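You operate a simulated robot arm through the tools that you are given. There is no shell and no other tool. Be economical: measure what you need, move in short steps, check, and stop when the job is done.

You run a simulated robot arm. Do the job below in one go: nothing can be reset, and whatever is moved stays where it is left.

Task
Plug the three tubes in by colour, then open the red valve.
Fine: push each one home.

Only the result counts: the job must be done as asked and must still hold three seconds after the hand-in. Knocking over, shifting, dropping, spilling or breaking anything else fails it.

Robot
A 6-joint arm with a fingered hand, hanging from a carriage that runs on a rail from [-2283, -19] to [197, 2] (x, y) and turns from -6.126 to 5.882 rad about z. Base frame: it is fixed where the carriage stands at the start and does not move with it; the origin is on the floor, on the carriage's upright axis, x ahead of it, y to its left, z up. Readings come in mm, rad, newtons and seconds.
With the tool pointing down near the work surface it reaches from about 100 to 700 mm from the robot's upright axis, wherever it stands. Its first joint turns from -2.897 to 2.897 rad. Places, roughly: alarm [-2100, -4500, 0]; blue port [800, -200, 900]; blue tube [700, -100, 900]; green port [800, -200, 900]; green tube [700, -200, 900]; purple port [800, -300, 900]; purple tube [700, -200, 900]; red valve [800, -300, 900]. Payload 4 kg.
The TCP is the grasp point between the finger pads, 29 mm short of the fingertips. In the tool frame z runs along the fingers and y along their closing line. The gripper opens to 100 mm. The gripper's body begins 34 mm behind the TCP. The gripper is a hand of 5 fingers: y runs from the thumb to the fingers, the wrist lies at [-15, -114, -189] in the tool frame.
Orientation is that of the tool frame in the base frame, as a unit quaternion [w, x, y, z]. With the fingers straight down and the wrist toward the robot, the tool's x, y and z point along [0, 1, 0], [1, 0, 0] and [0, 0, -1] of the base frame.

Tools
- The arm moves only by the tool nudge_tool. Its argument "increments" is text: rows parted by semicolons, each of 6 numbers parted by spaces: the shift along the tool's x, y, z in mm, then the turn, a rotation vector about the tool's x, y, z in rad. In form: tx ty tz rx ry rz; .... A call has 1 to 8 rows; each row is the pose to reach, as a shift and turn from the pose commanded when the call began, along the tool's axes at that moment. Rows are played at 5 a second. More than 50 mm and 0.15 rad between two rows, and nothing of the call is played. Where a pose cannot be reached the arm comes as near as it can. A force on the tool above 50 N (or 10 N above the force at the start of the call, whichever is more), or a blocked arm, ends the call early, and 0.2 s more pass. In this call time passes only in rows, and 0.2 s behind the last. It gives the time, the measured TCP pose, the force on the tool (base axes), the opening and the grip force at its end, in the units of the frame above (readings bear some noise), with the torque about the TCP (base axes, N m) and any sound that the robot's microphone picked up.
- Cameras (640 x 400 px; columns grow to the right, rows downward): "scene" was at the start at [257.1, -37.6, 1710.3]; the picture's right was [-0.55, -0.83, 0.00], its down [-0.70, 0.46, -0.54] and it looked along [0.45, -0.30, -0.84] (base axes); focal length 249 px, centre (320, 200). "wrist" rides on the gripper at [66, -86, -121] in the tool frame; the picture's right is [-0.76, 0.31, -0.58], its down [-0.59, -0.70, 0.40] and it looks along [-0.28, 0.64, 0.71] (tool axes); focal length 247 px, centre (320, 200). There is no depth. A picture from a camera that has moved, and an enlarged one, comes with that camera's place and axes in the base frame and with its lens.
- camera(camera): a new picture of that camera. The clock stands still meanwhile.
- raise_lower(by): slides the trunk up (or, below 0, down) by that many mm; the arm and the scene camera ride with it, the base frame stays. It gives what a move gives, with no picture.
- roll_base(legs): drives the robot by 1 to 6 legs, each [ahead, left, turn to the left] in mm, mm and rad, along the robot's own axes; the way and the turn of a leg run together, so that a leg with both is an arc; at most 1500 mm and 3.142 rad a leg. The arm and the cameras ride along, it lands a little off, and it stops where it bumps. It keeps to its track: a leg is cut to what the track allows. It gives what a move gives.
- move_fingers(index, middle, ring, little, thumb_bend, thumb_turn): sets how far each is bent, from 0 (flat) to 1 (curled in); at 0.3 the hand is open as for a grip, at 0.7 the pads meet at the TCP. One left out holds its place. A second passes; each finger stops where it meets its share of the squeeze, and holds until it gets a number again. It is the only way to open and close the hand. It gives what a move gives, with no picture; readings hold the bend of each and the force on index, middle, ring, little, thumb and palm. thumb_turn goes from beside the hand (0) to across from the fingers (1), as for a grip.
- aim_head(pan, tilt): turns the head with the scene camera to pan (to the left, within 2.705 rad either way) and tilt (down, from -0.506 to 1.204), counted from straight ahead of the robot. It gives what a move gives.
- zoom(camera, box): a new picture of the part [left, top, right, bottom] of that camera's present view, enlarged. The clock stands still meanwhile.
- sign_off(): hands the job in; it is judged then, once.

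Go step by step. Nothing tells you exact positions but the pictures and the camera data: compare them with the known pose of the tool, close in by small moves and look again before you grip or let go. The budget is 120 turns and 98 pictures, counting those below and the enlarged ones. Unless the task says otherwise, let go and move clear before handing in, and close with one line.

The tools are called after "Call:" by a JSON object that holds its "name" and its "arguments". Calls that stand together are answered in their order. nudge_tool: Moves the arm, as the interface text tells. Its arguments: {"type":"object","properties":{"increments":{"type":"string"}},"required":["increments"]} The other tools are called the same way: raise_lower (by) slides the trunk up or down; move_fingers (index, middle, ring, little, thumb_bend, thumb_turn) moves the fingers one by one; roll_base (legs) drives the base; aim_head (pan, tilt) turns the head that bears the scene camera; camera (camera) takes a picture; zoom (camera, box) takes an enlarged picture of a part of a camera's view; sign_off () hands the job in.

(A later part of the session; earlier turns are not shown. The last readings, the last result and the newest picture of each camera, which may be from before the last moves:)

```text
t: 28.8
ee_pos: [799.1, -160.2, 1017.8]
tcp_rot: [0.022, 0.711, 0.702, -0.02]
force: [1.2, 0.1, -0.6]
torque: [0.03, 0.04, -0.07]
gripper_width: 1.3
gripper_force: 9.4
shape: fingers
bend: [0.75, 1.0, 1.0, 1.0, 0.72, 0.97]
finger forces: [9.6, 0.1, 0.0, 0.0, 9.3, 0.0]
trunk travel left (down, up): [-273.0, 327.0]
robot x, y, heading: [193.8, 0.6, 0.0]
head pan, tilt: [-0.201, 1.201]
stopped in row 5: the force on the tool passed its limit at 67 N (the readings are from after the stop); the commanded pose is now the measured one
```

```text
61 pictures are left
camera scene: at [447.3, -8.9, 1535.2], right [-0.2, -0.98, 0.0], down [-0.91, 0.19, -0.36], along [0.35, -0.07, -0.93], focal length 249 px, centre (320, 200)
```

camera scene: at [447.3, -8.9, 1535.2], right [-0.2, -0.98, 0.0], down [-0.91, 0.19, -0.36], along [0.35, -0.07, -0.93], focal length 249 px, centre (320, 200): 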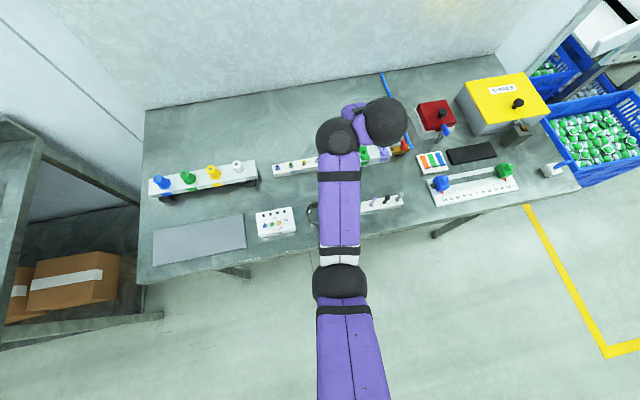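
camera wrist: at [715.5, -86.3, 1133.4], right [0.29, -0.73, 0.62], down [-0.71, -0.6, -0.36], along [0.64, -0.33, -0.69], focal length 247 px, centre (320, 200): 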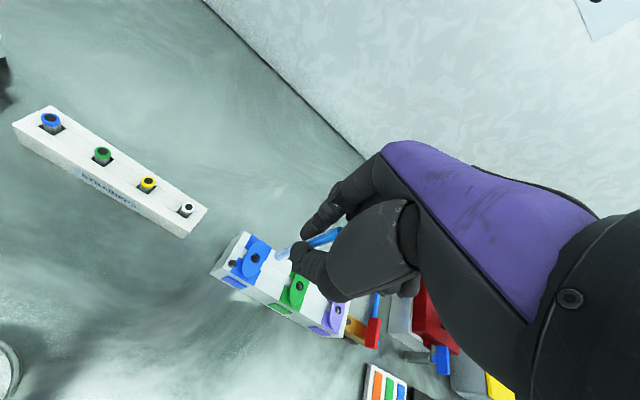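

The arm is near full stretch; I'll raise the arm relative to the trunk and lower the trunk, so the tool stays in easy reach. Then refine over the port.

Call:
{"name": "nudge_tool", "arguments": {"increments": "-2 0 -40 0 0 -0.01; -4 0 -75 0 0 -0.012; -4 6 -75 0 0 -0.012"}}

Call:
{"name": "raise_lower", "arguments": {"by": -100}}

Call:
{"name": "zoom", "arguments": {"camera": "wrist", "box": [210, 190, 350, 330]}}

```text
t: 29.6
ee_pos: [805.8, -159.3, 1094.0]
tcp_rot: [0.021, 0.708, 0.706, -0.02]
force: [-0.1, 0.0, -0.1]
torque: [0.03, 0.01, -0.01]
gripper_width: 0.8
gripper_force: 9.2
shape: fingers
bend: [0.75, 1.0, 1.0, 1.0, 0.72, 0.97]
finger forces: [9.5, 0.0, 0.0, 0.1, 9.0, 0.1]
trunk travel left (down, up): [-273.0, 327.0]
robot x, y, heading: [196.7, 3.2, -0.002]
head pan, tilt: [-0.201, 1.201]
```

```text
t: 30.9
ee_pos: [805.7, -159.4, 993.6]
tcp_rot: [0.022, 0.707, 0.707, -0.021]
force: [-0.3, -0.2, -0.5]
torque: [0.0, 0.0, 0.03]
gripper_width: 1.2
gripper_force: 9.4
shape: fingers
bend: [0.75, 1.0, 1.0, 1.0, 0.72, 0.97]
finger forces: [9.4, 0.1, 0.0, 0.0, 9.1, 0.0]
trunk travel left (down, up): [-173.0, 427.0]
robot x, y, heading: [194.8, 0.7, 0.006]
head pan, tilt: [-0.201, 1.201]
```

```text
2.86 times, centred on (280, 260) of wrist
camera zoom: at [720.5, -87.0, 1109.4], right [0.3, -0.72, 0.62], down [-0.7, -0.61, -0.36], along [0.64, -0.33, -0.69], focal length 706 px, centre (434, 29)
```

zoom: 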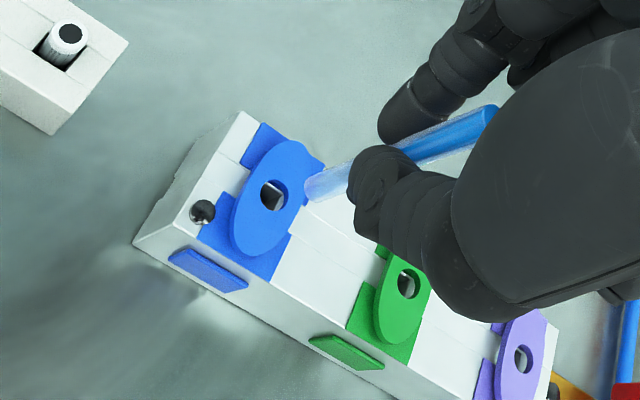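

Tube looks vertical now. Hole estimated at (811, -155.7); tube bottom at (806.4, -155.9, 935). Shift +4.5 in x and lower 20 to compare.

Call:
{"name": "nudge_tool", "arguments": {"increments": "0 4.5 0 0 0 0"}}

Call:
{"name": "raise_lower", "arguments": {"by": -20}}

Call:
{"name": "zoom", "arguments": {"camera": "wrist", "box": [240, 200, 320, 280]}}

```text
t: 31.3
ee_pos: [809.2, -159.5, 993.7]
tcp_rot: [0.022, 0.707, 0.706, -0.021]
force: [-0.2, 0.6, 0.1]
torque: [0.02, 0.0, -0.03]
gripper_width: 1.1
gripper_force: 9.0
shape: fingers
bend: [0.75, 1.0, 1.0, 1.0, 0.72, 0.97]
finger forces: [9.4, 0.0, 0.0, 0.1, 9.1, 0.0]
trunk travel left (down, up): [-173.0, 427.0]
robot x, y, heading: [191.1, 2.0, -0.006]
head pan, tilt: [-0.201, 1.201]
```

```text
t: 32.0
ee_pos: [810.3, -159.6, 973.2]
tcp_rot: [0.022, 0.708, 0.706, -0.021]
force: [-0.7, -0.6, 0.0]
torque: [0.02, 0.0, 0.01]
gripper_width: 1.0
gripper_force: 9.6
shape: fingers
bend: [0.75, 1.0, 1.0, 1.0, 0.72, 0.97]
finger forces: [9.4, 0.0, 0.0, 0.0, 9.1, 0.0]
trunk travel left (down, up): [-153.0, 447.0]
robot x, y, heading: [193.6, 0.3, -0.001]
head pan, tilt: [-0.201, 1.201]
```

```text
5.00 times, centred on (280, 240) of wrist
camera zoom: at [725.2, -87.0, 1089.4], right [0.3, -0.72, 0.62], down [-0.7, -0.61, -0.36], along [0.64, -0.33, -0.69], focal length 1235 px, centre (520, 0)
```

zoom: 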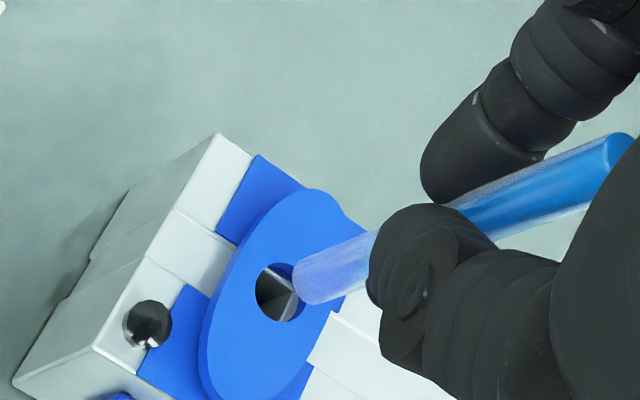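

The descent line points right into the hole. Lower 7 mm and look again.

Call:
{"name": "raise_lower", "arguments": {"by": -7}}

Call:
{"name": "zoom", "arguments": {"camera": "wrist", "box": [250, 220, 310, 280]}}

```text
t: 32.6
ee_pos: [810.4, -159.8, 966.8]
tcp_rot: [0.022, 0.708, 0.706, -0.021]
force: [0.7, 0.3, 0.2]
torque: [-0.01, -0.03, 0.03]
gripper_width: 1.3
gripper_force: 9.0
shape: fingers
bend: [0.75, 1.0, 1.0, 1.0, 0.72, 0.97]
finger forces: [9.5, 0.0, 0.0, 0.1, 9.2, 0.1]
trunk travel left (down, up): [-146.0, 454.0]
robot x, y, heading: [194.5, 1.1, -0.002]
head pan, tilt: [-0.201, 1.201]
```

```text
6.67 times, centred on (280, 250) of wrist
camera zoom: at [725.2, -87.0, 1082.4], right [0.3, -0.72, 0.62], down [-0.7, -0.61, -0.36], along [0.64, -0.33, -0.69], focal length 1646 px, centre (587, -133)
```

zoom: 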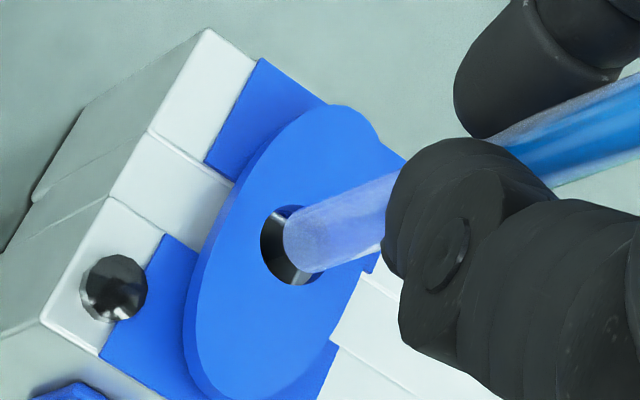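

Nearly entering, still aligned. Lower 5 mm more with the arm, watching force.

Call:
{"name": "nudge_tool", "arguments": {"increments": "0.12 0 2 0 0 0; 0.24 0 4 0 0 0; 0.36 0 6 0 0 0"}}

Call:
{"name": "zoom", "arguments": {"camera": "wrist", "box": [250, 220, 310, 280]}}

```text
t: 33.4
ee_pos: [810.3, -158.4, 961.1]
tcp_rot: [0.022, 0.707, 0.706, -0.021]
force: [-0.4, -0.1, 0.5]
torque: [0.0, 0.05, 0.01]
gripper_width: 1.2
gripper_force: 9.7
shape: fingers
bend: [0.75, 1.0, 1.0, 1.0, 0.72, 0.97]
finger forces: [9.4, 0.0, 0.0, 0.1, 9.1, 0.0]
trunk travel left (down, up): [-146.0, 454.0]
robot x, y, heading: [195.1, 1.5, -0.008]
head pan, tilt: [-0.201, 1.201]
```

```text
6.67 times, centred on (280, 250) of wrist
camera zoom: at [725.4, -86.0, 1076.5], right [0.3, -0.72, 0.62], down [-0.7, -0.61, -0.36], along [0.64, -0.33, -0.69], focal length 1646 px, centre (587, -133)
```

zoom: 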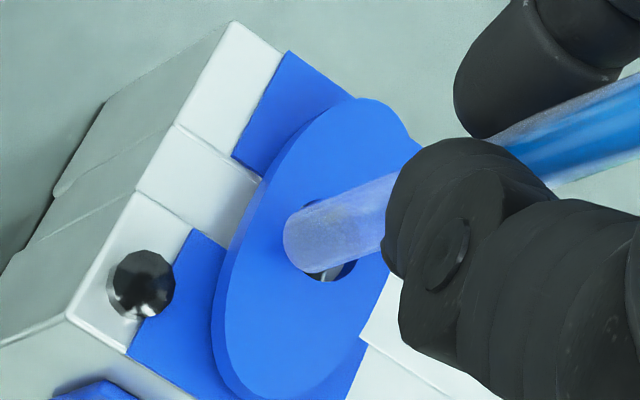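

Still no contact; parallax leaves height uncertain. I'll creep down until contact, then align directly in the image.

Call:
{"name": "raise_lower", "arguments": {"by": -2.5}}

Call:
{"name": "zoom", "arguments": {"camera": "wrist", "box": [250, 220, 310, 280]}}

```text
t: 33.9
ee_pos: [809.6, -158.9, 957.7]
tcp_rot: [0.021, 0.707, 0.706, -0.02]
force: [0.1, 0.7, -0.7]
torque: [-0.01, 0.01, 0.01]
gripper_width: 1.0
gripper_force: 9.0
shape: fingers
bend: [0.75, 1.0, 1.0, 1.0, 0.72, 0.97]
finger forces: [9.4, 0.0, 0.0, 0.1, 9.0, 0.0]
trunk travel left (down, up): [-143.0, 457.0]
robot x, y, heading: [193.9, 2.9, 0.002]
head pan, tilt: [-0.201, 1.201]
```

```text
6.67 times, centred on (280, 250) of wrist
camera zoom: at [725.4, -86.1, 1074.1], right [0.3, -0.72, 0.62], down [-0.7, -0.61, -0.36], along [0.64, -0.33, -0.69], focal length 1646 px, centre (587, -133)
```

zoom: 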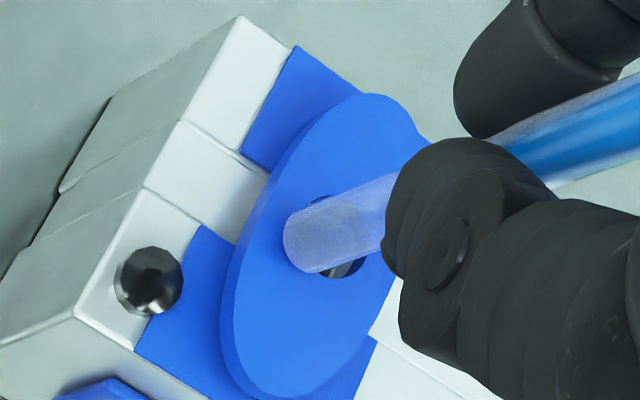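

The oval is lower than I thought (~897), so the hole is at ≈(814.5, -158.5). Shift the tip by (+3.3, -3.8).

Call:
{"name": "nudge_tool", "arguments": {"increments": "-3.8 3.3 -0.2 0 0 0"}}

Call:
{"name": "zoom", "arguments": {"camera": "wrist", "box": [250, 220, 310, 280]}}

```text
t: 34.3
ee_pos: [812.5, -162.9, 959.7]
tcp_rot: [0.021, 0.708, 0.706, -0.02]
force: [0.1, 0.3, 0.5]
torque: [-0.02, -0.02, 0.01]
gripper_width: 1.2
gripper_force: 9.3
shape: fingers
bend: [0.75, 1.0, 1.0, 1.0, 0.72, 0.97]
finger forces: [9.3, 0.0, 0.1, 0.1, 9.1, 0.0]
trunk travel left (down, up): [-143.0, 457.0]
robot x, y, heading: [192.3, 0.7, -0.001]
head pan, tilt: [-0.201, 1.201]
```

```text
6.67 times, centred on (280, 250) of wrist
camera zoom: at [728.2, -90.1, 1074.0], right [0.3, -0.72, 0.62], down [-0.7, -0.61, -0.36], along [0.64, -0.33, -0.69], focal length 1646 px, centre (587, -133)
```

zoom: 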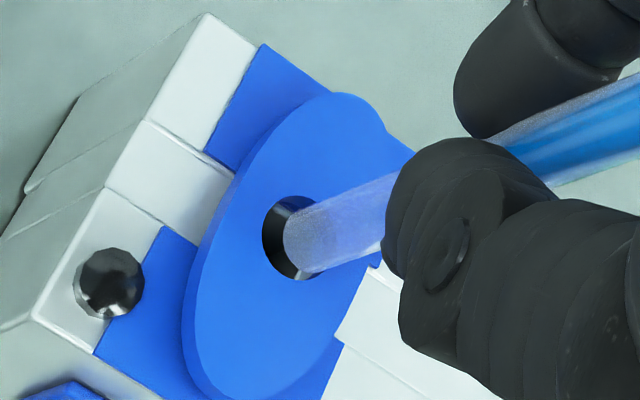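

Now the tip is a few mm above and lined up if ~4 mm remain. Lower 3 mm.

Call:
{"name": "raise_lower", "arguments": {"by": -3}}

Call:
{"name": "zoom", "arguments": {"camera": "wrist", "box": [250, 220, 310, 280]}}

```text
t: 34.8
ee_pos: [811.9, -162.9, 954.9]
tcp_rot: [0.022, 0.708, 0.706, -0.02]
force: [-0.2, -0.9, -0.7]
torque: [0.01, -0.01, -0.02]
gripper_width: 1.0
gripper_force: 9.3
shape: fingers
bend: [0.75, 1.0, 1.0, 1.0, 0.72, 0.97]
finger forces: [9.4, 0.1, 0.0, 0.0, 9.1, 0.0]
trunk travel left (down, up): [-140.0, 460.0]
robot x, y, heading: [190.6, 2.7, -0.0]
head pan, tilt: [-0.201, 1.201]
```

```text
6.67 times, centred on (280, 250) of wrist
camera zoom: at [728.1, -90.1, 1071.1], right [0.3, -0.72, 0.62], down [-0.7, -0.61, -0.36], along [0.64, -0.33, -0.69], focal length 1646 px, centre (587, -133)
```

zoom: 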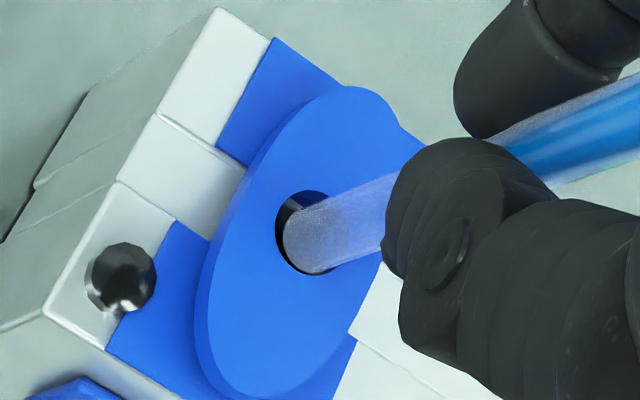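

The tube end sits within the hole outline. Tiny correction and keep lowering with the trunk.

Call:
{"name": "nudge_tool", "arguments": {"increments": "0.2 0.4 0 0 0 0"}}

Call:
{"name": "raise_lower", "arguments": {"by": -3}}

Call:
{"name": "zoom", "arguments": {"camera": "wrist", "box": [250, 220, 310, 280]}}

```text
t: 35.2
ee_pos: [813.0, -162.6, 957.3]
tcp_rot: [0.021, 0.708, 0.706, -0.02]
force: [0.4, -0.5, -0.4]
torque: [0.0, 0.01, 0.01]
gripper_width: 0.9
gripper_force: 9.5
shape: fingers
bend: [0.75, 1.0, 1.0, 1.0, 0.72, 0.97]
finger forces: [9.4, 0.0, 0.0, 0.0, 9.2, 0.1]
trunk travel left (down, up): [-140.0, 460.0]
robot x, y, heading: [195.4, -1.8, -0.002]
head pan, tilt: [-0.201, 1.201]
```

```text
t: 35.7
ee_pos: [813.0, -162.4, 952.6]
tcp_rot: [0.021, 0.708, 0.706, -0.02]
force: [-0.5, 0.3, 0.3]
torque: [0.0, 0.0, 0.05]
gripper_width: 1.1
gripper_force: 9.3
shape: fingers
bend: [0.75, 1.0, 1.0, 1.0, 0.72, 0.97]
finger forces: [9.4, 0.0, 0.0, 0.1, 9.1, 0.0]
trunk travel left (down, up): [-137.0, 463.0]
robot x, y, heading: [194.8, 1.6, -0.001]
head pan, tilt: [-0.201, 1.201]
```

```text
6.67 times, centred on (280, 250) of wrist
camera zoom: at [728.2, -89.7, 1068.6], right [0.3, -0.72, 0.62], down [-0.7, -0.61, -0.36], along [0.64, -0.33, -0.69], focal length 1646 px, centre (587, -133)
```

zoom: 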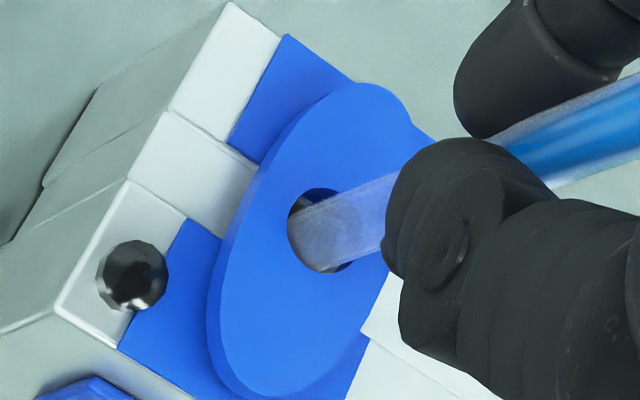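

The tube has entered the hole (rim now clips its edge). Continue down.

Call:
{"name": "raise_lower", "arguments": {"by": -6}}

Call:
{"name": "raise_lower", "arguments": {"by": -6}}

Call:
{"name": "zoom", "arguments": {"camera": "wrist", "box": [230, 180, 350, 300]}}

```text
t: 36.3
ee_pos: [812.3, -162.0, 946.3]
tcp_rot: [0.022, 0.707, 0.706, -0.021]
force: [0.1, 0.4, 0.6]
torque: [-0.01, 0.0, -0.02]
gripper_width: 1.2
gripper_force: 8.7
shape: fingers
bend: [0.75, 1.0, 1.0, 1.0, 0.72, 0.97]
finger forces: [9.4, 0.1, 0.1, 0.0, 9.1, 0.0]
trunk travel left (down, up): [-131.0, 469.0]
robot x, y, heading: [192.6, -0.7, -0.002]
head pan, tilt: [-0.201, 1.201]
```

```text
t: 36.8
ee_pos: [813.3, -162.6, 941.3]
tcp_rot: [0.021, 0.707, 0.706, -0.02]
force: [-0.2, 0.6, 0.5]
torque: [-0.02, -0.01, -0.06]
gripper_width: 1.2
gripper_force: 8.9
shape: fingers
bend: [0.75, 1.0, 1.0, 1.0, 0.72, 0.97]
finger forces: [9.5, 0.1, 0.0, 0.0, 9.4, 0.0]
trunk travel left (down, up): [-125.0, 475.0]
robot x, y, heading: [195.2, 0.4, -0.001]
head pan, tilt: [-0.201, 1.201]
```

```text
3.33 times, centred on (290, 240) of wrist
camera zoom: at [728.2, -89.7, 1056.7], right [0.3, -0.72, 0.62], down [-0.7, -0.61, -0.36], along [0.64, -0.33, -0.69], focal length 823 px, centre (420, 67)
```

zoom: 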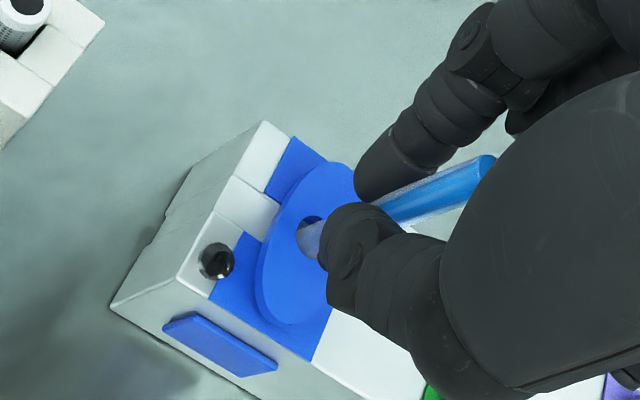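

In ~14 mm without force; fingertips still ~13 mm above the collar. Continue down.

Call:
{"name": "raise_lower", "arguments": {"by": -5}}

Call:
{"name": "raise_lower", "arguments": {"by": -4}}

Call:
{"name": "zoom", "arguments": {"camera": "wrist", "box": [230, 180, 350, 300]}}

```text
t: 37.4
ee_pos: [812.1, -162.8, 935.8]
tcp_rot: [0.022, 0.707, 0.706, -0.019]
force: [0.4, 0.3, 1.6]
torque: [0.03, 0.02, 0.0]
gripper_width: 1.0
gripper_force: 10.0
shape: fingers
bend: [0.75, 1.0, 1.0, 1.0, 0.73, 0.97]
finger forces: [10.2, 0.0, 0.0, 0.1, 9.8, 0.1]
trunk travel left (down, up): [-120.0, 480.0]
robot x, y, heading: [190.6, 4.1, -0.003]
head pan, tilt: [-0.201, 1.201]
```

```text
t: 37.9
ee_pos: [814.0, -163.2, 933.5]
tcp_rot: [0.024, 0.708, 0.706, -0.019]
force: [-2.1, 1.6, 14.4]
torque: [0.09, 0.05, 0.02]
gripper_width: 0.8
gripper_force: 13.0
shape: fingers
bend: [0.75, 1.0, 1.0, 1.0, 0.73, 0.97]
finger forces: [11.8, 0.1, 0.0, 0.0, 13.9, 0.0]
trunk travel left (down, up): [-116.0, 484.0]
robot x, y, heading: [192.6, -1.8, -0.005]
head pan, tilt: [-0.201, 1.201]
```

```text
3.33 times, centred on (290, 240) of wrist
camera zoom: at [729.0, -89.6, 1049.3], right [0.3, -0.72, 0.62], down [-0.7, -0.61, -0.37], along [0.65, -0.33, -0.69], focal length 823 px, centre (420, 67)
```

zoom: 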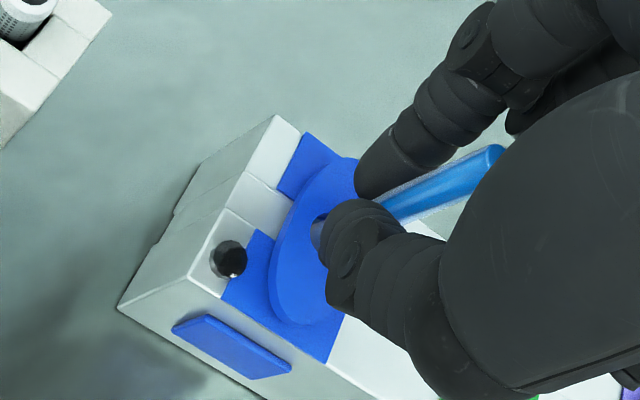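

Resistance starts (14 N) with the tube ~20 mm in and the grip beginning to slip. I'll release, rise, and push the top with closed fingertips.

Call:
{"name": "raise_lower", "arguments": {"by": 2}}

Call:
{"name": "move_fingers", "arguments": {"index": 0.5, "thumb_bend": 0.5}}

Call:
{"name": "raise_lower", "arguments": {"by": 70}}

Call:
{"name": "nudge_tool", "arguments": {"increments": "0 0 0 0 0.063 0"}}

Call:
{"name": "move_fingers", "arguments": {"index": 0.72, "thumb_bend": 0.72}}

Call:
{"name": "zoom", "arguments": {"camera": "wrist", "box": [220, 180, 360, 320]}}

```text
t: 38.4
ee_pos: [813.4, -162.1, 933.3]
tcp_rot: [0.023, 0.708, 0.706, -0.02]
force: [-1.3, 1.3, 11.0]
torque: [0.08, 0.0, -0.01]
gripper_width: 0.8
gripper_force: 12.2
shape: fingers
bend: [0.75, 1.0, 1.0, 1.0, 0.73, 0.97]
finger forces: [11.6, 0.0, 0.0, 0.0, 12.5, 0.1]
trunk travel left (down, up): [-118.0, 482.0]
robot x, y, heading: [191.4, 0.1, 0.0]
head pan, tilt: [-0.201, 1.201]
```

```text
t: 39.4
ee_pos: [813.0, -161.6, 932.5]
tcp_rot: [0.021, 0.707, 0.706, -0.02]
force: [0.3, 0.7, 0.2]
torque: [0.02, -0.03, 0.0]
gripper_width: 49.6
gripper_force: 0.1
shape: fingers
bend: [0.5, 1.0, 1.0, 1.0, 0.5, 0.97]
finger forces: [0.0, 0.0, 0.0, 0.0, 0.1, 0.0]
trunk travel left (down, up): [-118.0, 482.0]
robot x, y, heading: [195.4, 3.6, -0.007]
head pan, tilt: [-0.201, 1.201]
```

```text
t: 40.5
ee_pos: [812.9, -162.1, 1004.4]
tcp_rot: [0.021, 0.707, 0.707, -0.021]
force: [0.2, 0.3, -0.9]
torque: [0.01, -0.01, -0.02]
gripper_width: 49.8
gripper_force: 0.0
shape: fingers
bend: [0.5, 1.0, 1.0, 1.0, 0.5, 0.97]
finger forces: [0.1, 0.1, 0.0, 0.0, 0.0, 0.1]
trunk travel left (down, up): [-188.0, 412.0]
robot x, y, heading: [194.5, 1.7, 0.002]
head pan, tilt: [-0.201, 1.201]
```

```text
t: 40.9
ee_pos: [813.7, -162.5, 1004.5]
tcp_rot: [0.0, 0.708, 0.707, 0.002]
force: [0.0, 0.2, -1.4]
torque: [-0.04, -0.02, 0.0]
gripper_width: 49.6
gripper_force: 0.2
shape: fingers
bend: [0.5, 1.0, 1.0, 1.0, 0.5, 0.97]
finger forces: [0.1, 0.0, 0.0, 0.0, 0.1, 0.1]
trunk travel left (down, up): [-188.0, 412.0]
robot x, y, heading: [194.3, 1.5, 0.006]
head pan, tilt: [-0.201, 1.201]
```

```text
t: 41.9
ee_pos: [812.4, -161.8, 1003.7]
tcp_rot: [-0.001, 0.708, 0.706, 0.002]
force: [0.9, -0.2, 0.7]
torque: [-0.01, -0.03, 0.01]
gripper_width: 0.0
gripper_force: 0.0
shape: fingers
bend: [0.72, 1.0, 1.0, 1.0, 0.71, 0.97]
finger forces: [0.0, 0.0, 0.0, 0.1, 0.0, 0.1]
trunk travel left (down, up): [-188.0, 412.0]
robot x, y, heading: [194.2, 5.2, -0.007]
head pan, tilt: [-0.201, 1.201]
```

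```text
2.86 times, centred on (290, 250) of wrist
camera zoom: at [727.9, -97.1, 1124.1], right [0.3, -0.76, 0.57], down [-0.7, -0.59, -0.4], along [0.64, -0.28, -0.71], focal length 706 px, centre (406, 57)
```

zoom: 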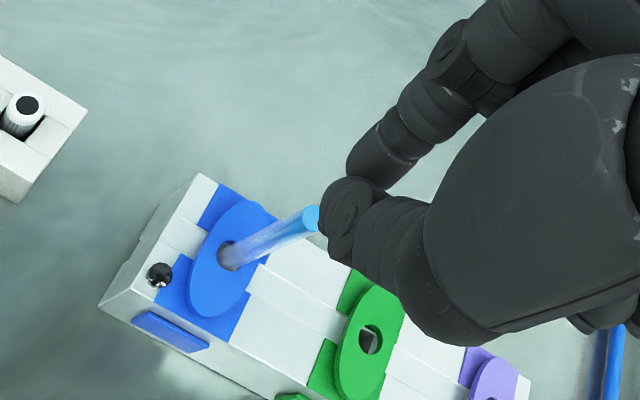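

The tube stands in the port with top at ≈(816.5, -160.4, 947). I'll place the closed fingertips over it and go down.

Call:
{"name": "nudge_tool", "arguments": {"increments": "-5.2 3.8 0 0 0 0"}}

Call:
{"name": "raise_lower", "arguments": {"by": -22}}

Call:
{"name": "zoom", "arguments": {"camera": "wrist", "box": [230, 180, 350, 300]}}

```text
t: 42.3
ee_pos: [815.5, -168.3, 1004.5]
tcp_rot: [0.001, 0.708, 0.706, 0.002]
force: [-0.2, 0.5, -0.5]
torque: [-0.01, 0.03, 0.05]
gripper_width: 0.0
gripper_force: 0.1
shape: fingers
bend: [0.72, 1.0, 1.0, 1.0, 0.71, 0.97]
finger forces: [0.0, 0.1, 0.0, 0.0, 0.0, 0.0]
trunk travel left (down, up): [-188.0, 412.0]
robot x, y, heading: [195.6, 1.7, -0.001]
head pan, tilt: [-0.201, 1.201]
```

```text
t: 43.0
ee_pos: [816.4, -167.3, 982.0]
tcp_rot: [-0.001, 0.708, 0.706, 0.002]
force: [0.7, -0.4, -0.2]
torque: [0.05, 0.0, 0.02]
gripper_width: 0.0
gripper_force: 0.1
shape: fingers
bend: [0.72, 1.0, 1.0, 1.0, 0.71, 0.97]
finger forces: [0.0, 0.1, 0.0, 0.0, 0.0, 0.0]
trunk travel left (down, up): [-166.0, 434.0]
robot x, y, heading: [193.6, -0.1, -0.003]
head pan, tilt: [-0.201, 1.201]
```

```text
3.33 times, centred on (290, 240) of wrist
camera zoom: at [731.4, -102.2, 1102.3], right [0.3, -0.76, 0.57], down [-0.7, -0.59, -0.4], along [0.64, -0.28, -0.71], focal length 823 px, centre (420, 67)
```

zoom: 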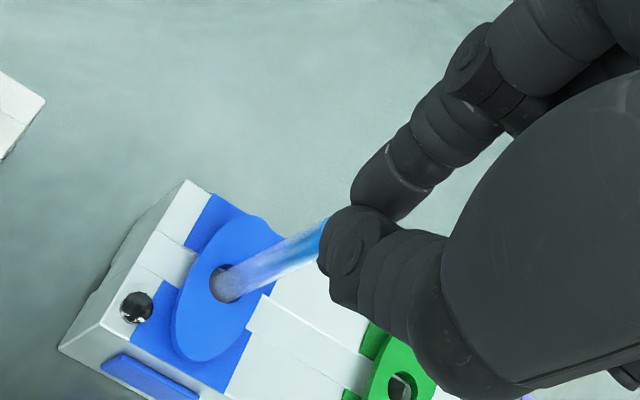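

Fingertips sit over the tube's axis. Now press down in small force-watched steps.

Call:
{"name": "nudge_tool", "arguments": {"increments": "0 0 4 0 0 0; 0 0 8 0 0 0; 0 0 12 0 0 0; 0 0 16 0 0 0"}}

Call:
{"name": "zoom", "arguments": {"camera": "wrist", "box": [230, 180, 350, 300]}}

```text
t: 44.0
ee_pos: [818.0, -168.0, 971.4]
tcp_rot: [0.003, 0.708, 0.706, 0.005]
force: [0.1, 1.2, 25.9]
torque: [0.2, -0.03, 0.04]
gripper_width: 0.0
gripper_force: 14.2
shape: fingers
bend: [0.72, 1.0, 1.0, 1.0, 0.72, 0.97]
finger forces: [17.7, 0.0, 0.0, 0.0, 10.0, 0.1]
trunk travel left (down, up): [-166.0, 434.0]
robot x, y, heading: [192.3, 1.4, -0.001]
head pan, tilt: [-0.201, 1.201]
```

```text
3.33 times, centred on (290, 240) of wrist
camera zoom: at [732.6, -102.2, 1090.3], right [0.3, -0.76, 0.58], down [-0.7, -0.59, -0.41], along [0.65, -0.28, -0.71], focal length 823 px, centre (420, 67)
```

zoom: 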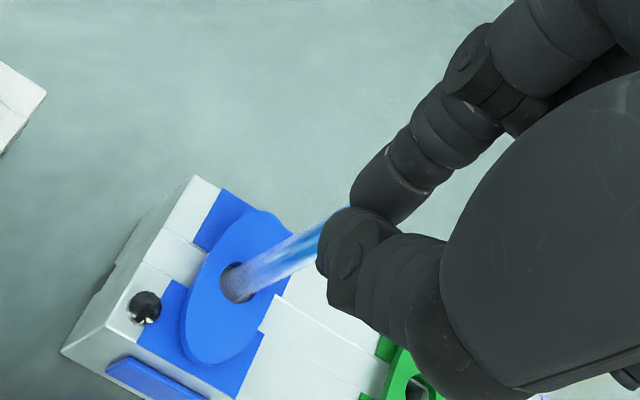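

Pressing at 26 N without clear motion yet; press further in small steps.

Call:
{"name": "nudge_tool", "arguments": {"increments": "0 0 2 0 0 0; 0 0 4 0 0 0; 0 0 6 0 0 0; 0 0 8 0 0 0; 0 0 10 0 0 0; 0 0 12 0 0 0"}}

Call:
{"name": "zoom", "arguments": {"camera": "wrist", "box": [230, 180, 350, 300]}}

```text
t: 44.9
ee_pos: [820.0, -167.6, 970.4]
tcp_rot: [0.009, 0.709, 0.705, 0.009]
force: [1.7, 1.7, 21.5]
torque: [0.16, -0.08, -0.01]
gripper_width: 0.0
gripper_force: 12.7
shape: fingers
bend: [0.73, 1.0, 1.0, 1.0, 0.69, 0.97]
finger forces: [22.2, 0.1, 0.1, 0.0, 4.2, 0.1]
trunk travel left (down, up): [-166.0, 434.0]
robot x, y, heading: [193.1, 3.1, 0.002]
head pan, tilt: [-0.201, 1.201]
stopped in row 4: the force on the tool passed its limit at 53 N (the readings are from after the stop); the commanded pose is now the measured one
```

```text
3.33 times, centred on (290, 240) of wrist
camera zoom: at [733.2, -102.4, 1088.2], right [0.29, -0.76, 0.58], down [-0.7, -0.59, -0.42], along [0.66, -0.29, -0.7], focal length 823 px, centre (420, 67)
```

zoom: 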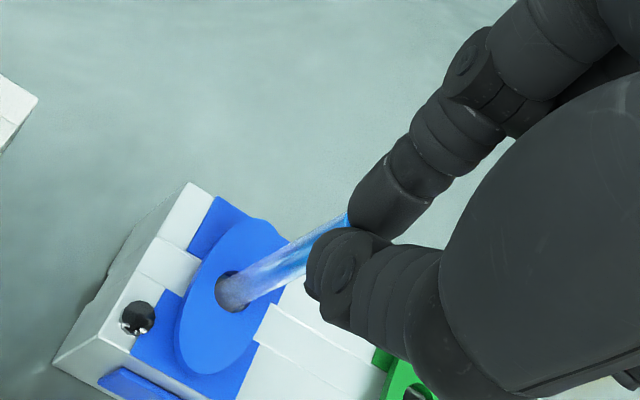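

Resisted at 53 N and the tube leans slightly. I'll lift off and inspect it.

Call:
{"name": "raise_lower", "arguments": {"by": 35}}

Call:
{"name": "zoom", "arguments": {"camera": "wrist", "box": [220, 190, 340, 310]}}

```text
t: 45.6
ee_pos: [818.7, -168.1, 1000.3]
tcp_rot: [0.005, 0.708, 0.706, 0.007]
force: [1.8, 1.4, -0.2]
torque: [-0.15, 0.16, -0.21]
gripper_width: 0.0
gripper_force: 0.1
shape: fingers
bend: [0.72, 1.0, 1.0, 1.0, 0.71, 0.97]
finger forces: [0.0, 0.0, 0.0, 0.0, 0.0, 0.0]
trunk travel left (down, up): [-201.0, 399.0]
robot x, y, heading: [192.1, 1.3, -0.003]
head pan, tilt: [-0.201, 1.201]
```

```text
3.33 times, centred on (280, 250) of wrist
camera zoom: at [731.4, -102.2, 1119.1], right [0.3, -0.76, 0.58], down [-0.7, -0.58, -0.41], along [0.65, -0.28, -0.71], focal length 823 px, centre (453, 33)
```

zoom: 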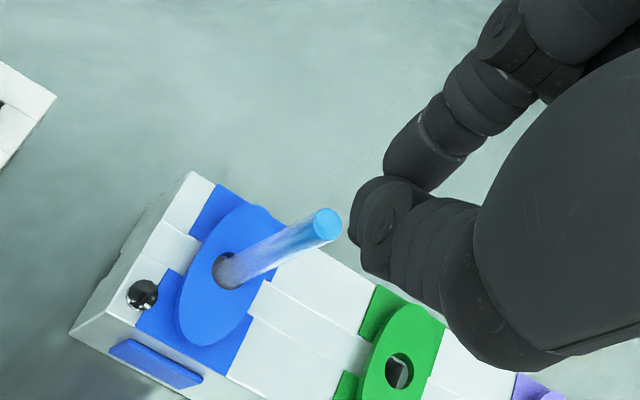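

The tube stands vertical, ~22 mm in, unmoved by the press. I want to see the hole's inside — zooming on the empty green port and the blue one.

Call:
{"name": "zoom", "arguments": {"camera": "wrist", "box": [289, 286, 319, 316]}}

Call:
{"name": "zoom", "arguments": {"camera": "wrist", "box": [230, 245, 290, 295]}}

```text
13.33 times, centred on (304, 301) of wrist
camera zoom: at [731.4, -102.2, 1119.1], right [0.3, -0.76, 0.58], down [-0.7, -0.58, -0.41], along [0.65, -0.28, -0.71], focal length 3293 px, centre (533, -1147)
```

zoom: 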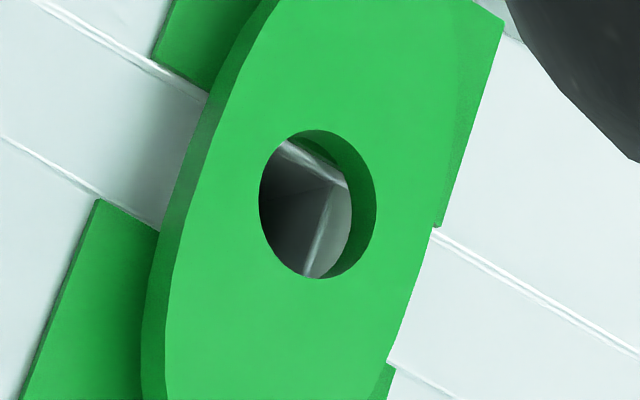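

```text
8.00 times, centred on (260, 270) of wrist
camera zoom: at [731.4, -102.2, 1119.1], right [0.3, -0.76, 0.58], down [-0.7, -0.58, -0.41], along [0.65, -0.28, -0.71], focal length 1976 px, centre (800, -360)
```

zoom: 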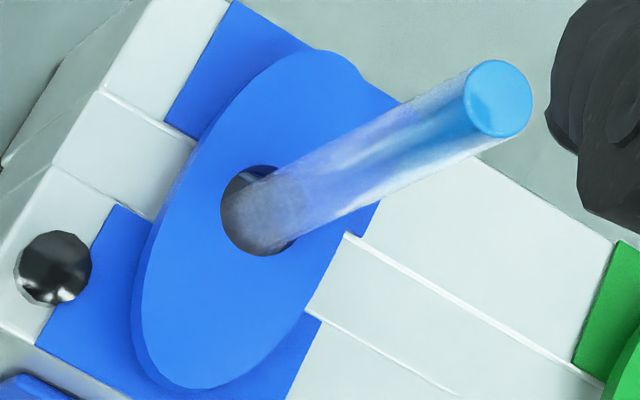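

Inside is a square pocket; the tube may already be bottomed. I'll move the hand aside and check exposure with the scene camera.

Call:
{"name": "nudge_tool", "arguments": {"increments": "0 0 -30 0.017 -0.003 -0.003; 45 0 -30 0.017 -0.003 -0.003; 90 0 -30 0.017 -0.003 -0.003; 135 -20 -30 0.017 -0.003 -0.003; 180 -40 -30 0.017 -0.003 -0.003; 220 -60 -30 0.017 -0.003 -0.003"}}

Call:
{"name": "zoom", "arguments": {"camera": "scene", "box": [310, 120, 430, 220]}}

```text
t: 47.0
ee_pos: [757.6, 55.2, 1028.6]
tcp_rot: [-0.001, 0.707, 0.707, -0.001]
force: [0.5, -0.5, 0.9]
torque: [0.03, -0.01, 0.0]
gripper_width: 0.0
gripper_force: 0.0
shape: fingers
bend: [0.72, 1.0, 1.0, 1.0, 0.71, 0.97]
finger forces: [0.0, 0.0, 0.0, 0.0, 0.1, 0.1]
trunk travel left (down, up): [-201.0, 399.0]
robot x, y, heading: [198.4, 4.1, -0.003]
head pan, tilt: [-0.201, 1.201]
```

```text
4.00 times, centred on (370, 170) of scene
camera zoom: at [447.5, -8.8, 1463.9], right [-0.2, -0.98, 0.0], down [-0.91, 0.19, -0.36], along [0.35, -0.07, -0.93], focal length 997 px, centre (120, 320)
```

zoom: 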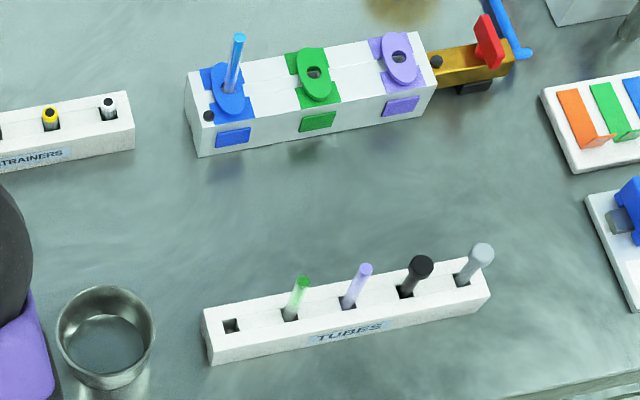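

The tube stands ~56 mm proud, about 16 mm in, unchanged by the press. To be sure it's home I'll regrip it hard and push axially. Returning over the blue port with an open pinch.

Call:
{"name": "move_fingers", "arguments": {"index": 0.5, "thumb_bend": 0.5}}

Call:
{"name": "nudge_tool", "arguments": {"increments": "-40 20 0 0 0 0; -80 40 0 0 0 0; -125 55 0 0 0 0; -170 55 0 0 0 0; -200 55 0 0 0 0; -218 55 0 0 0 0"}}

Call:
{"name": "zoom", "arguments": {"camera": "wrist", "box": [220, 180, 360, 320]}}

```text
t: 48.0
ee_pos: [757.3, 52.5, 1028.8]
tcp_rot: [0.0, 0.707, 0.707, 0.0]
force: [1.4, 0.6, -0.3]
torque: [-0.02, -0.02, -0.03]
gripper_width: 49.8
gripper_force: 0.0
shape: fingers
bend: [0.5, 1.0, 1.0, 1.0, 0.5, 0.97]
finger forces: [0.0, 0.0, 0.0, 0.1, 0.1, 0.0]
trunk travel left (down, up): [-201.0, 399.0]
robot x, y, heading: [192.4, 2.6, 0.001]
head pan, tilt: [-0.201, 1.201]
```

```text
t: 49.5
ee_pos: [812.4, -163.5, 1030.8]
tcp_rot: [0.0, 0.707, 0.707, -0.002]
force: [0.3, 0.2, 0.3]
torque: [0.0, -0.01, 0.01]
gripper_width: 50.1
gripper_force: 0.2
shape: fingers
bend: [0.5, 1.0, 1.0, 1.0, 0.5, 0.98]
finger forces: [0.0, 0.0, 0.0, 0.0, 0.0, 0.1]
trunk travel left (down, up): [-201.0, 399.0]
robot x, y, heading: [194.7, 3.5, -0.004]
head pan, tilt: [-0.201, 1.201]
```

```text
2.86 times, centred on (290, 250) of wrist
camera zoom: at [728.2, -97.7, 1151.2], right [0.31, -0.76, 0.58], down [-0.7, -0.59, -0.4], along [0.64, -0.28, -0.71], focal length 706 px, centre (406, 57)
```

zoom: 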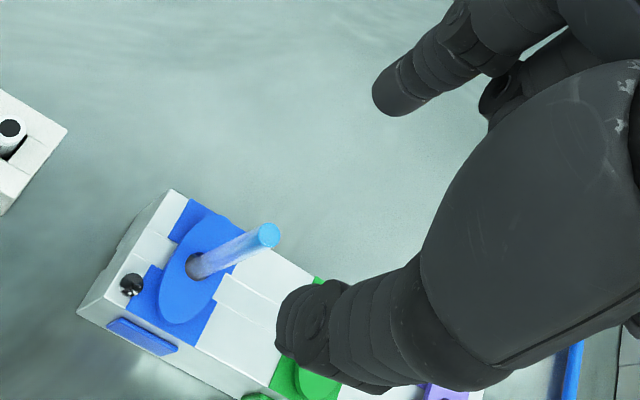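

Tube top at (813.5, -157); pinch at y≈-157.5. Descending around it and gripping hard.

Call:
{"name": "raise_lower", "arguments": {"by": -84}}

Call:
{"name": "move_fingers", "arguments": {"index": 0.95, "thumb_bend": 0.95}}

Call:
{"name": "nudge_tool", "arguments": {"increments": "0 0 2 0 0 0; 0 0 4 0 0 0; 0 0 6 0 0 0; 0 0 8 0 0 0"}}

Call:
{"name": "zoom", "arguments": {"camera": "wrist", "box": [230, 180, 350, 300]}}

```text
t: 50.6
ee_pos: [812.7, -162.6, 946.7]
tcp_rot: [0.0, 0.707, 0.707, -0.001]
force: [-0.3, 0.3, 0.4]
torque: [-0.01, -0.03, 0.0]
gripper_width: 49.9
gripper_force: 0.1
shape: fingers
bend: [0.5, 1.0, 1.0, 1.0, 0.5, 0.98]
finger forces: [0.0, 0.0, 0.1, 0.0, 0.1, 0.0]
trunk travel left (down, up): [-117.0, 483.0]
robot x, y, heading: [198.6, -4.3, -0.001]
head pan, tilt: [-0.201, 1.201]
```

```text
t: 51.6
ee_pos: [813.3, -161.2, 946.8]
tcp_rot: [-0.002, 0.707, 0.707, -0.002]
force: [-1.2, 2.6, -1.7]
torque: [0.02, 0.04, 0.01]
gripper_width: 0.0
gripper_force: 0.0
shape: fingers
bend: [0.78, 1.0, 1.0, 1.0, 0.83, 0.95]
finger forces: [0.1, 0.1, 0.1, 0.0, 0.0, 0.0]
trunk travel left (down, up): [-117.0, 483.0]
robot x, y, heading: [192.6, 1.7, 0.001]
head pan, tilt: [-0.201, 1.201]
```

```text
t: 52.6
ee_pos: [811.1, -162.2, 939.2]
tcp_rot: [-0.002, 0.707, 0.707, -0.001]
force: [-3.2, 4.4, 2.8]
torque: [0.04, 0.01, 0.05]
gripper_width: 0.8
gripper_force: 0.1
shape: fingers
bend: [0.82, 1.0, 1.0, 1.0, 0.87, 0.95]
finger forces: [0.0, 0.0, 0.1, 0.1, 0.0, 0.1]
trunk travel left (down, up): [-117.0, 483.0]
robot x, y, heading: [193.4, 2.0, -0.005]
head pan, tilt: [-0.201, 1.201]
```

```text
3.33 times, centred on (290, 240) of wrist
camera zoom: at [726.5, -97.3, 1059.4], right [0.31, -0.76, 0.58], down [-0.7, -0.59, -0.4], along [0.64, -0.28, -0.71], focal length 823 px, centre (420, 67)
```

zoom: 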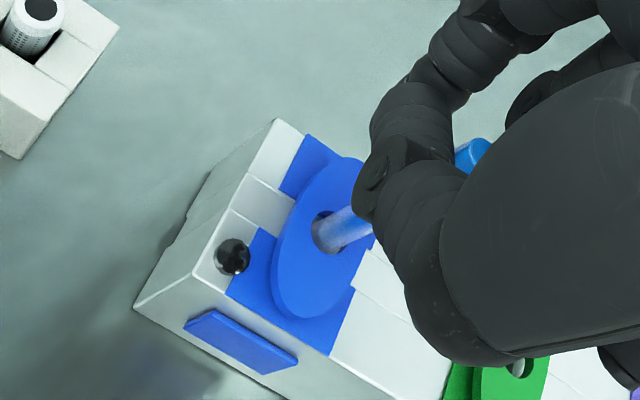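

The too-hard pinch squeezed past the tube. Opening and checking.

Call:
{"name": "move_fingers", "arguments": {"index": 0.5, "thumb_bend": 0.5}}

Call:
{"name": "raise_lower", "arguments": {"by": 20}}

Call:
{"name": "zoom", "arguments": {"camera": "wrist", "box": [230, 180, 350, 300]}}

```text
t: 53.6
ee_pos: [810.3, -163.6, 939.2]
tcp_rot: [0.0, 0.706, 0.708, -0.001]
force: [0.3, -0.9, -0.3]
torque: [0.0, 0.0, 0.01]
gripper_width: 49.7
gripper_force: 0.1
shape: fingers
bend: [0.5, 1.0, 1.0, 1.0, 0.5, 0.97]
finger forces: [0.1, 0.0, 0.0, 0.0, 0.0, 0.1]
trunk travel left (down, up): [-117.0, 483.0]
robot x, y, heading: [196.7, 0.2, -0.004]
head pan, tilt: [-0.201, 1.201]
```

```text
t: 54.3
ee_pos: [811.3, -163.5, 959.6]
tcp_rot: [-0.002, 0.707, 0.707, -0.002]
force: [0.3, -0.1, -1.1]
torque: [-0.02, 0.03, 0.0]
gripper_width: 49.7
gripper_force: 0.1
shape: fingers
bend: [0.5, 1.0, 1.0, 1.0, 0.5, 0.97]
finger forces: [0.0, 0.0, 0.1, 0.1, 0.1, 0.0]
trunk travel left (down, up): [-137.0, 463.0]
robot x, y, heading: [192.1, 3.1, 0.003]
head pan, tilt: [-0.201, 1.201]
```

```text
3.33 times, centred on (290, 240) of wrist
camera zoom: at [726.7, -98.2, 1079.5], right [0.31, -0.76, 0.58], down [-0.7, -0.59, -0.4], along [0.64, -0.28, -0.71], focal length 823 px, centre (420, 67)
```

zoom: 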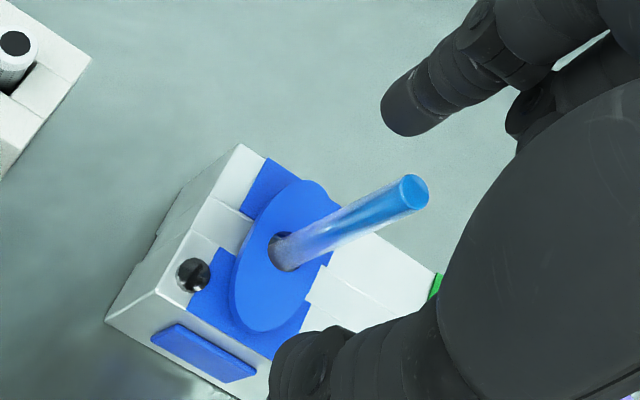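

The tube stands firmly upright, so the port holds it; ~20 mm in with a hard stop at 53 N: I take blue as home. Next: green tube at (652, -159.5).

Call:
{"name": "raise_lower", "arguments": {"by": 55}}

Call:
{"name": "nudge_tool", "arguments": {"increments": "0 -40 0 0 0 0; 0 -80 0 0 0 0; 0 -120 0 0 0 0; -1 -158 0 0 0 0"}}

Call:
{"name": "zoom", "arguments": {"camera": "wrist", "box": [200, 180, 360, 340]}}

```text
t: 55.3
ee_pos: [810.6, -164.9, 1014.5]
tcp_rot: [-0.002, 0.707, 0.707, -0.001]
force: [-0.1, 0.0, -0.2]
torque: [-0.01, 0.02, 0.0]
gripper_width: 49.9
gripper_force: 0.1
shape: fingers
bend: [0.5, 1.0, 1.0, 1.0, 0.5, 0.97]
finger forces: [0.1, 0.0, 0.0, 0.0, 0.0, 0.0]
trunk travel left (down, up): [-192.0, 408.0]
robot x, y, heading: [195.3, -0.7, -0.002]
head pan, tilt: [-0.201, 1.201]
```

```text
t: 56.3
ee_pos: [672.0, -161.9, 986.7]
tcp_rot: [0.001, 0.707, 0.707, -0.001]
force: [0.5, -0.4, 0.8]
torque: [0.03, 0.02, -0.02]
gripper_width: 49.6
gripper_force: 0.1
shape: fingers
bend: [0.5, 1.0, 1.0, 1.0, 0.5, 0.98]
finger forces: [0.0, 0.0, 0.1, 0.0, 0.0, 0.0]
out of reach, approached as far as the arm can: row 3, 4
trunk travel left (down, up): [-192.0, 408.0]
robot x, y, heading: [191.5, -3.1, -0.003]
head pan, tilt: [-0.201, 1.201]
```

```text
2.50 times, centred on (280, 260) of wrist
camera zoom: at [588.1, -96.4, 1105.1], right [0.31, -0.76, 0.58], down [-0.7, -0.59, -0.4], along [0.64, -0.29, -0.71], focal length 617 px, centre (420, 50)
```

zoom: 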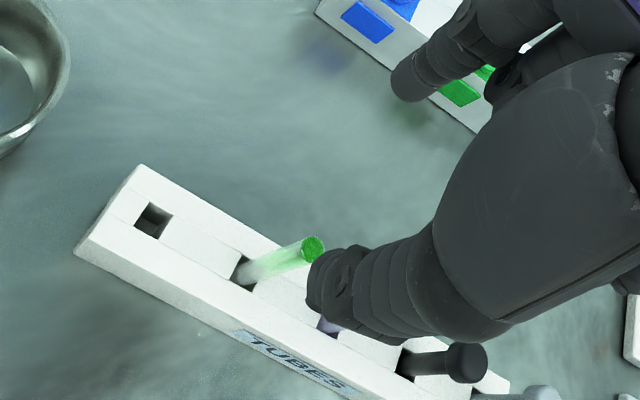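

The arm is folded too near; I'll roll the base back 48 mm and then re-position over the green tube.

Call:
{"name": "roll_base", "arguments": {"legs": [[-48, 0, 0]]}}

Call:
{"name": "nudge_tool", "arguments": {"increments": "-1.5 27 -10 0 0 0"}}

Call:
{"name": "zoom", "arguments": {"camera": "wrist", "box": [200, 180, 360, 340]}}

```text
t: 57.2
ee_pos: [627.0, -163.6, 984.7]
tcp_rot: [0.001, 0.708, 0.707, -0.002]
force: [0.6, -0.1, -0.1]
torque: [-0.02, 0.03, -0.02]
gripper_width: 49.7
gripper_force: 0.0
shape: fingers
bend: [0.5, 1.0, 1.0, 1.0, 0.5, 0.98]
finger forces: [0.0, 0.0, 0.0, 0.1, 0.1, 0.1]
trunk travel left (down, up): [-192.0, 408.0]
robot x, y, heading: [150.0, 3.5, 0.005]
head pan, tilt: [-0.201, 1.201]
```

```text
t: 57.6
ee_pos: [655.2, -164.2, 996.6]
tcp_rot: [0.0, 0.708, 0.706, -0.001]
force: [-0.6, -1.0, -0.2]
torque: [0.01, 0.01, -0.01]
gripper_width: 50.0
gripper_force: 0.1
shape: fingers
bend: [0.5, 1.0, 1.0, 1.0, 0.5, 0.98]
finger forces: [0.1, 0.0, 0.0, 0.0, 0.0, 0.0]
trunk travel left (down, up): [-192.0, 408.0]
robot x, y, heading: [149.1, 4.5, -0.001]
head pan, tilt: [-0.201, 1.201]
```

```text
2.50 times, centred on (280, 260) of wrist
camera zoom: at [570.6, -98.5, 1115.2], right [0.31, -0.76, 0.58], down [-0.7, -0.59, -0.4], along [0.64, -0.29, -0.71], focal length 617 px, centre (420, 50)
```

zoom: 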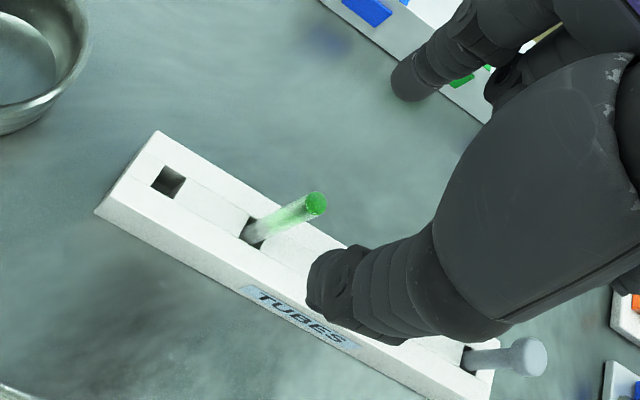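

Adjust by (-1.3, -2.4) and descend to the same grip height as before, then grip with the setting that worked.

Call:
{"name": "nudge_tool", "arguments": {"increments": "-2.4 -1.3 0 0 0 0"}}

Call:
{"name": "raise_lower", "arguments": {"by": -73}}

Call:
{"name": "move_fingers", "arguments": {"index": 0.72, "thumb_bend": 0.72}}

Call:
{"name": "zoom", "arguments": {"camera": "wrist", "box": [240, 170, 380, 310]}}

```text
t: 58.0
ee_pos: [653.5, -165.3, 994.5]
tcp_rot: [0.002, 0.708, 0.706, -0.001]
force: [-0.7, 0.6, 0.4]
torque: [-0.03, -0.02, 0.02]
gripper_width: 49.9
gripper_force: 0.0
shape: fingers
bend: [0.5, 1.0, 1.0, 1.0, 0.5, 0.98]
finger forces: [0.1, 0.0, 0.0, 0.0, 0.1, 0.0]
trunk travel left (down, up): [-192.0, 408.0]
robot x, y, heading: [143.3, 4.0, 0.001]
head pan, tilt: [-0.201, 1.201]
```

```text
t: 59.1
ee_pos: [652.8, -166.2, 922.0]
tcp_rot: [0.001, 0.707, 0.707, -0.001]
force: [0.1, -1.3, -0.6]
torque: [0.01, 0.04, 0.0]
gripper_width: 49.9
gripper_force: 0.0
shape: fingers
bend: [0.5, 1.0, 1.0, 1.0, 0.5, 0.98]
finger forces: [0.1, 0.0, 0.0, 0.0, 0.1, 0.0]
trunk travel left (down, up): [-119.0, 481.0]
robot x, y, heading: [146.1, 2.9, 0.001]
head pan, tilt: [-0.201, 1.201]
```

```text
t: 60.1
ee_pos: [652.1, -167.3, 922.2]
tcp_rot: [0.001, 0.708, 0.706, -0.001]
force: [-0.2, -0.7, -0.1]
torque: [0.02, 0.03, 0.0]
gripper_width: 4.1
gripper_force: 3.0
shape: fingers
bend: [0.71, 1.0, 1.0, 1.0, 0.69, 0.97]
finger forces: [3.1, 0.1, 0.0, 0.1, 3.1, 0.1]
trunk travel left (down, up): [-119.0, 481.0]
robot x, y, heading: [146.1, 3.1, 0.0]
head pan, tilt: [-0.201, 1.201]
```

```text
2.86 times, centred on (310, 240) of wrist
camera zoom: at [568.2, -100.5, 1041.8], right [0.31, -0.76, 0.58], down [-0.7, -0.59, -0.4], along [0.64, -0.29, -0.71], focal length 706 px, centre (349, 86)
```

zoom: 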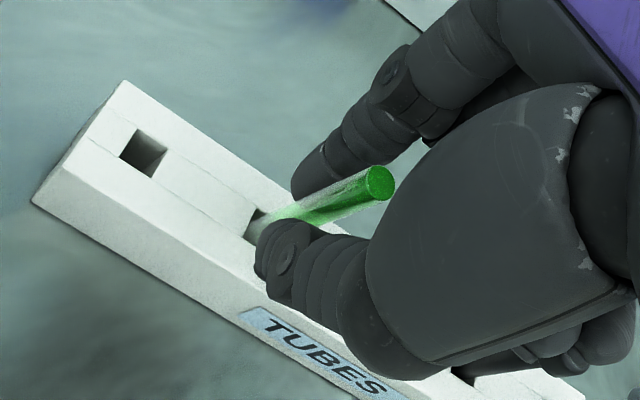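

Gripped. Firm up and lift.

Call:
{"name": "move_fingers", "arguments": {"index": 0.8, "thumb_bend": 0.8}}

Call:
{"name": "raise_lower", "arguments": {"by": 95}}

Call:
{"name": "zoom", "arguments": {"camera": "wrist", "box": [240, 170, 380, 310]}}

```text
t: 61.1
ee_pos: [652.4, -167.9, 922.9]
tcp_rot: [0.002, 0.708, 0.706, -0.001]
force: [0.9, -0.7, 0.3]
torque: [0.01, -0.02, 0.01]
gripper_width: 2.1
gripper_force: 10.2
shape: fingers
bend: [0.75, 1.0, 1.0, 1.0, 0.72, 0.97]
finger forces: [10.0, 0.0, 0.1, 0.1, 9.9, 0.0]
trunk travel left (down, up): [-119.0, 481.0]
robot x, y, heading: [143.2, -0.0, 0.003]
head pan, tilt: [-0.201, 1.201]
```

```text
t: 62.4
ee_pos: [653.3, -167.1, 1017.4]
tcp_rot: [0.001, 0.708, 0.706, -0.002]
force: [0.6, -0.2, -0.3]
torque: [0.03, 0.0, -0.03]
gripper_width: 2.4
gripper_force: 9.7
shape: fingers
bend: [0.75, 1.0, 1.0, 1.0, 0.72, 0.97]
finger forces: [9.9, 0.1, 0.1, 0.0, 10.0, 0.1]
trunk travel left (down, up): [-214.0, 386.0]
robot x, y, heading: [146.2, -0.9, -0.001]
head pan, tilt: [-0.201, 1.201]
```

```text
2.86 times, centred on (310, 240) of wrist
camera zoom: at [568.1, -100.5, 1136.7], right [0.31, -0.76, 0.58], down [-0.7, -0.59, -0.4], along [0.64, -0.29, -0.71], focal length 706 px, centre (349, 86)
```

zoom: 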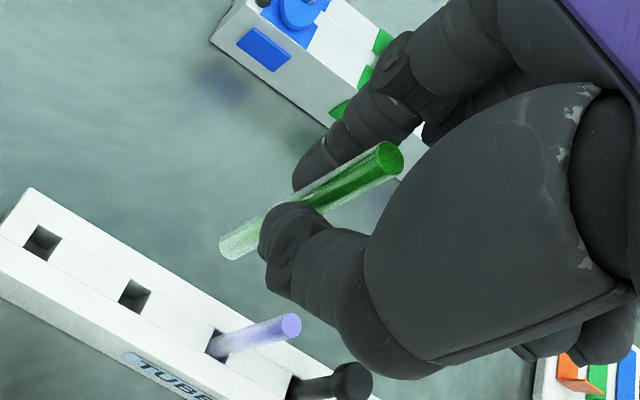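

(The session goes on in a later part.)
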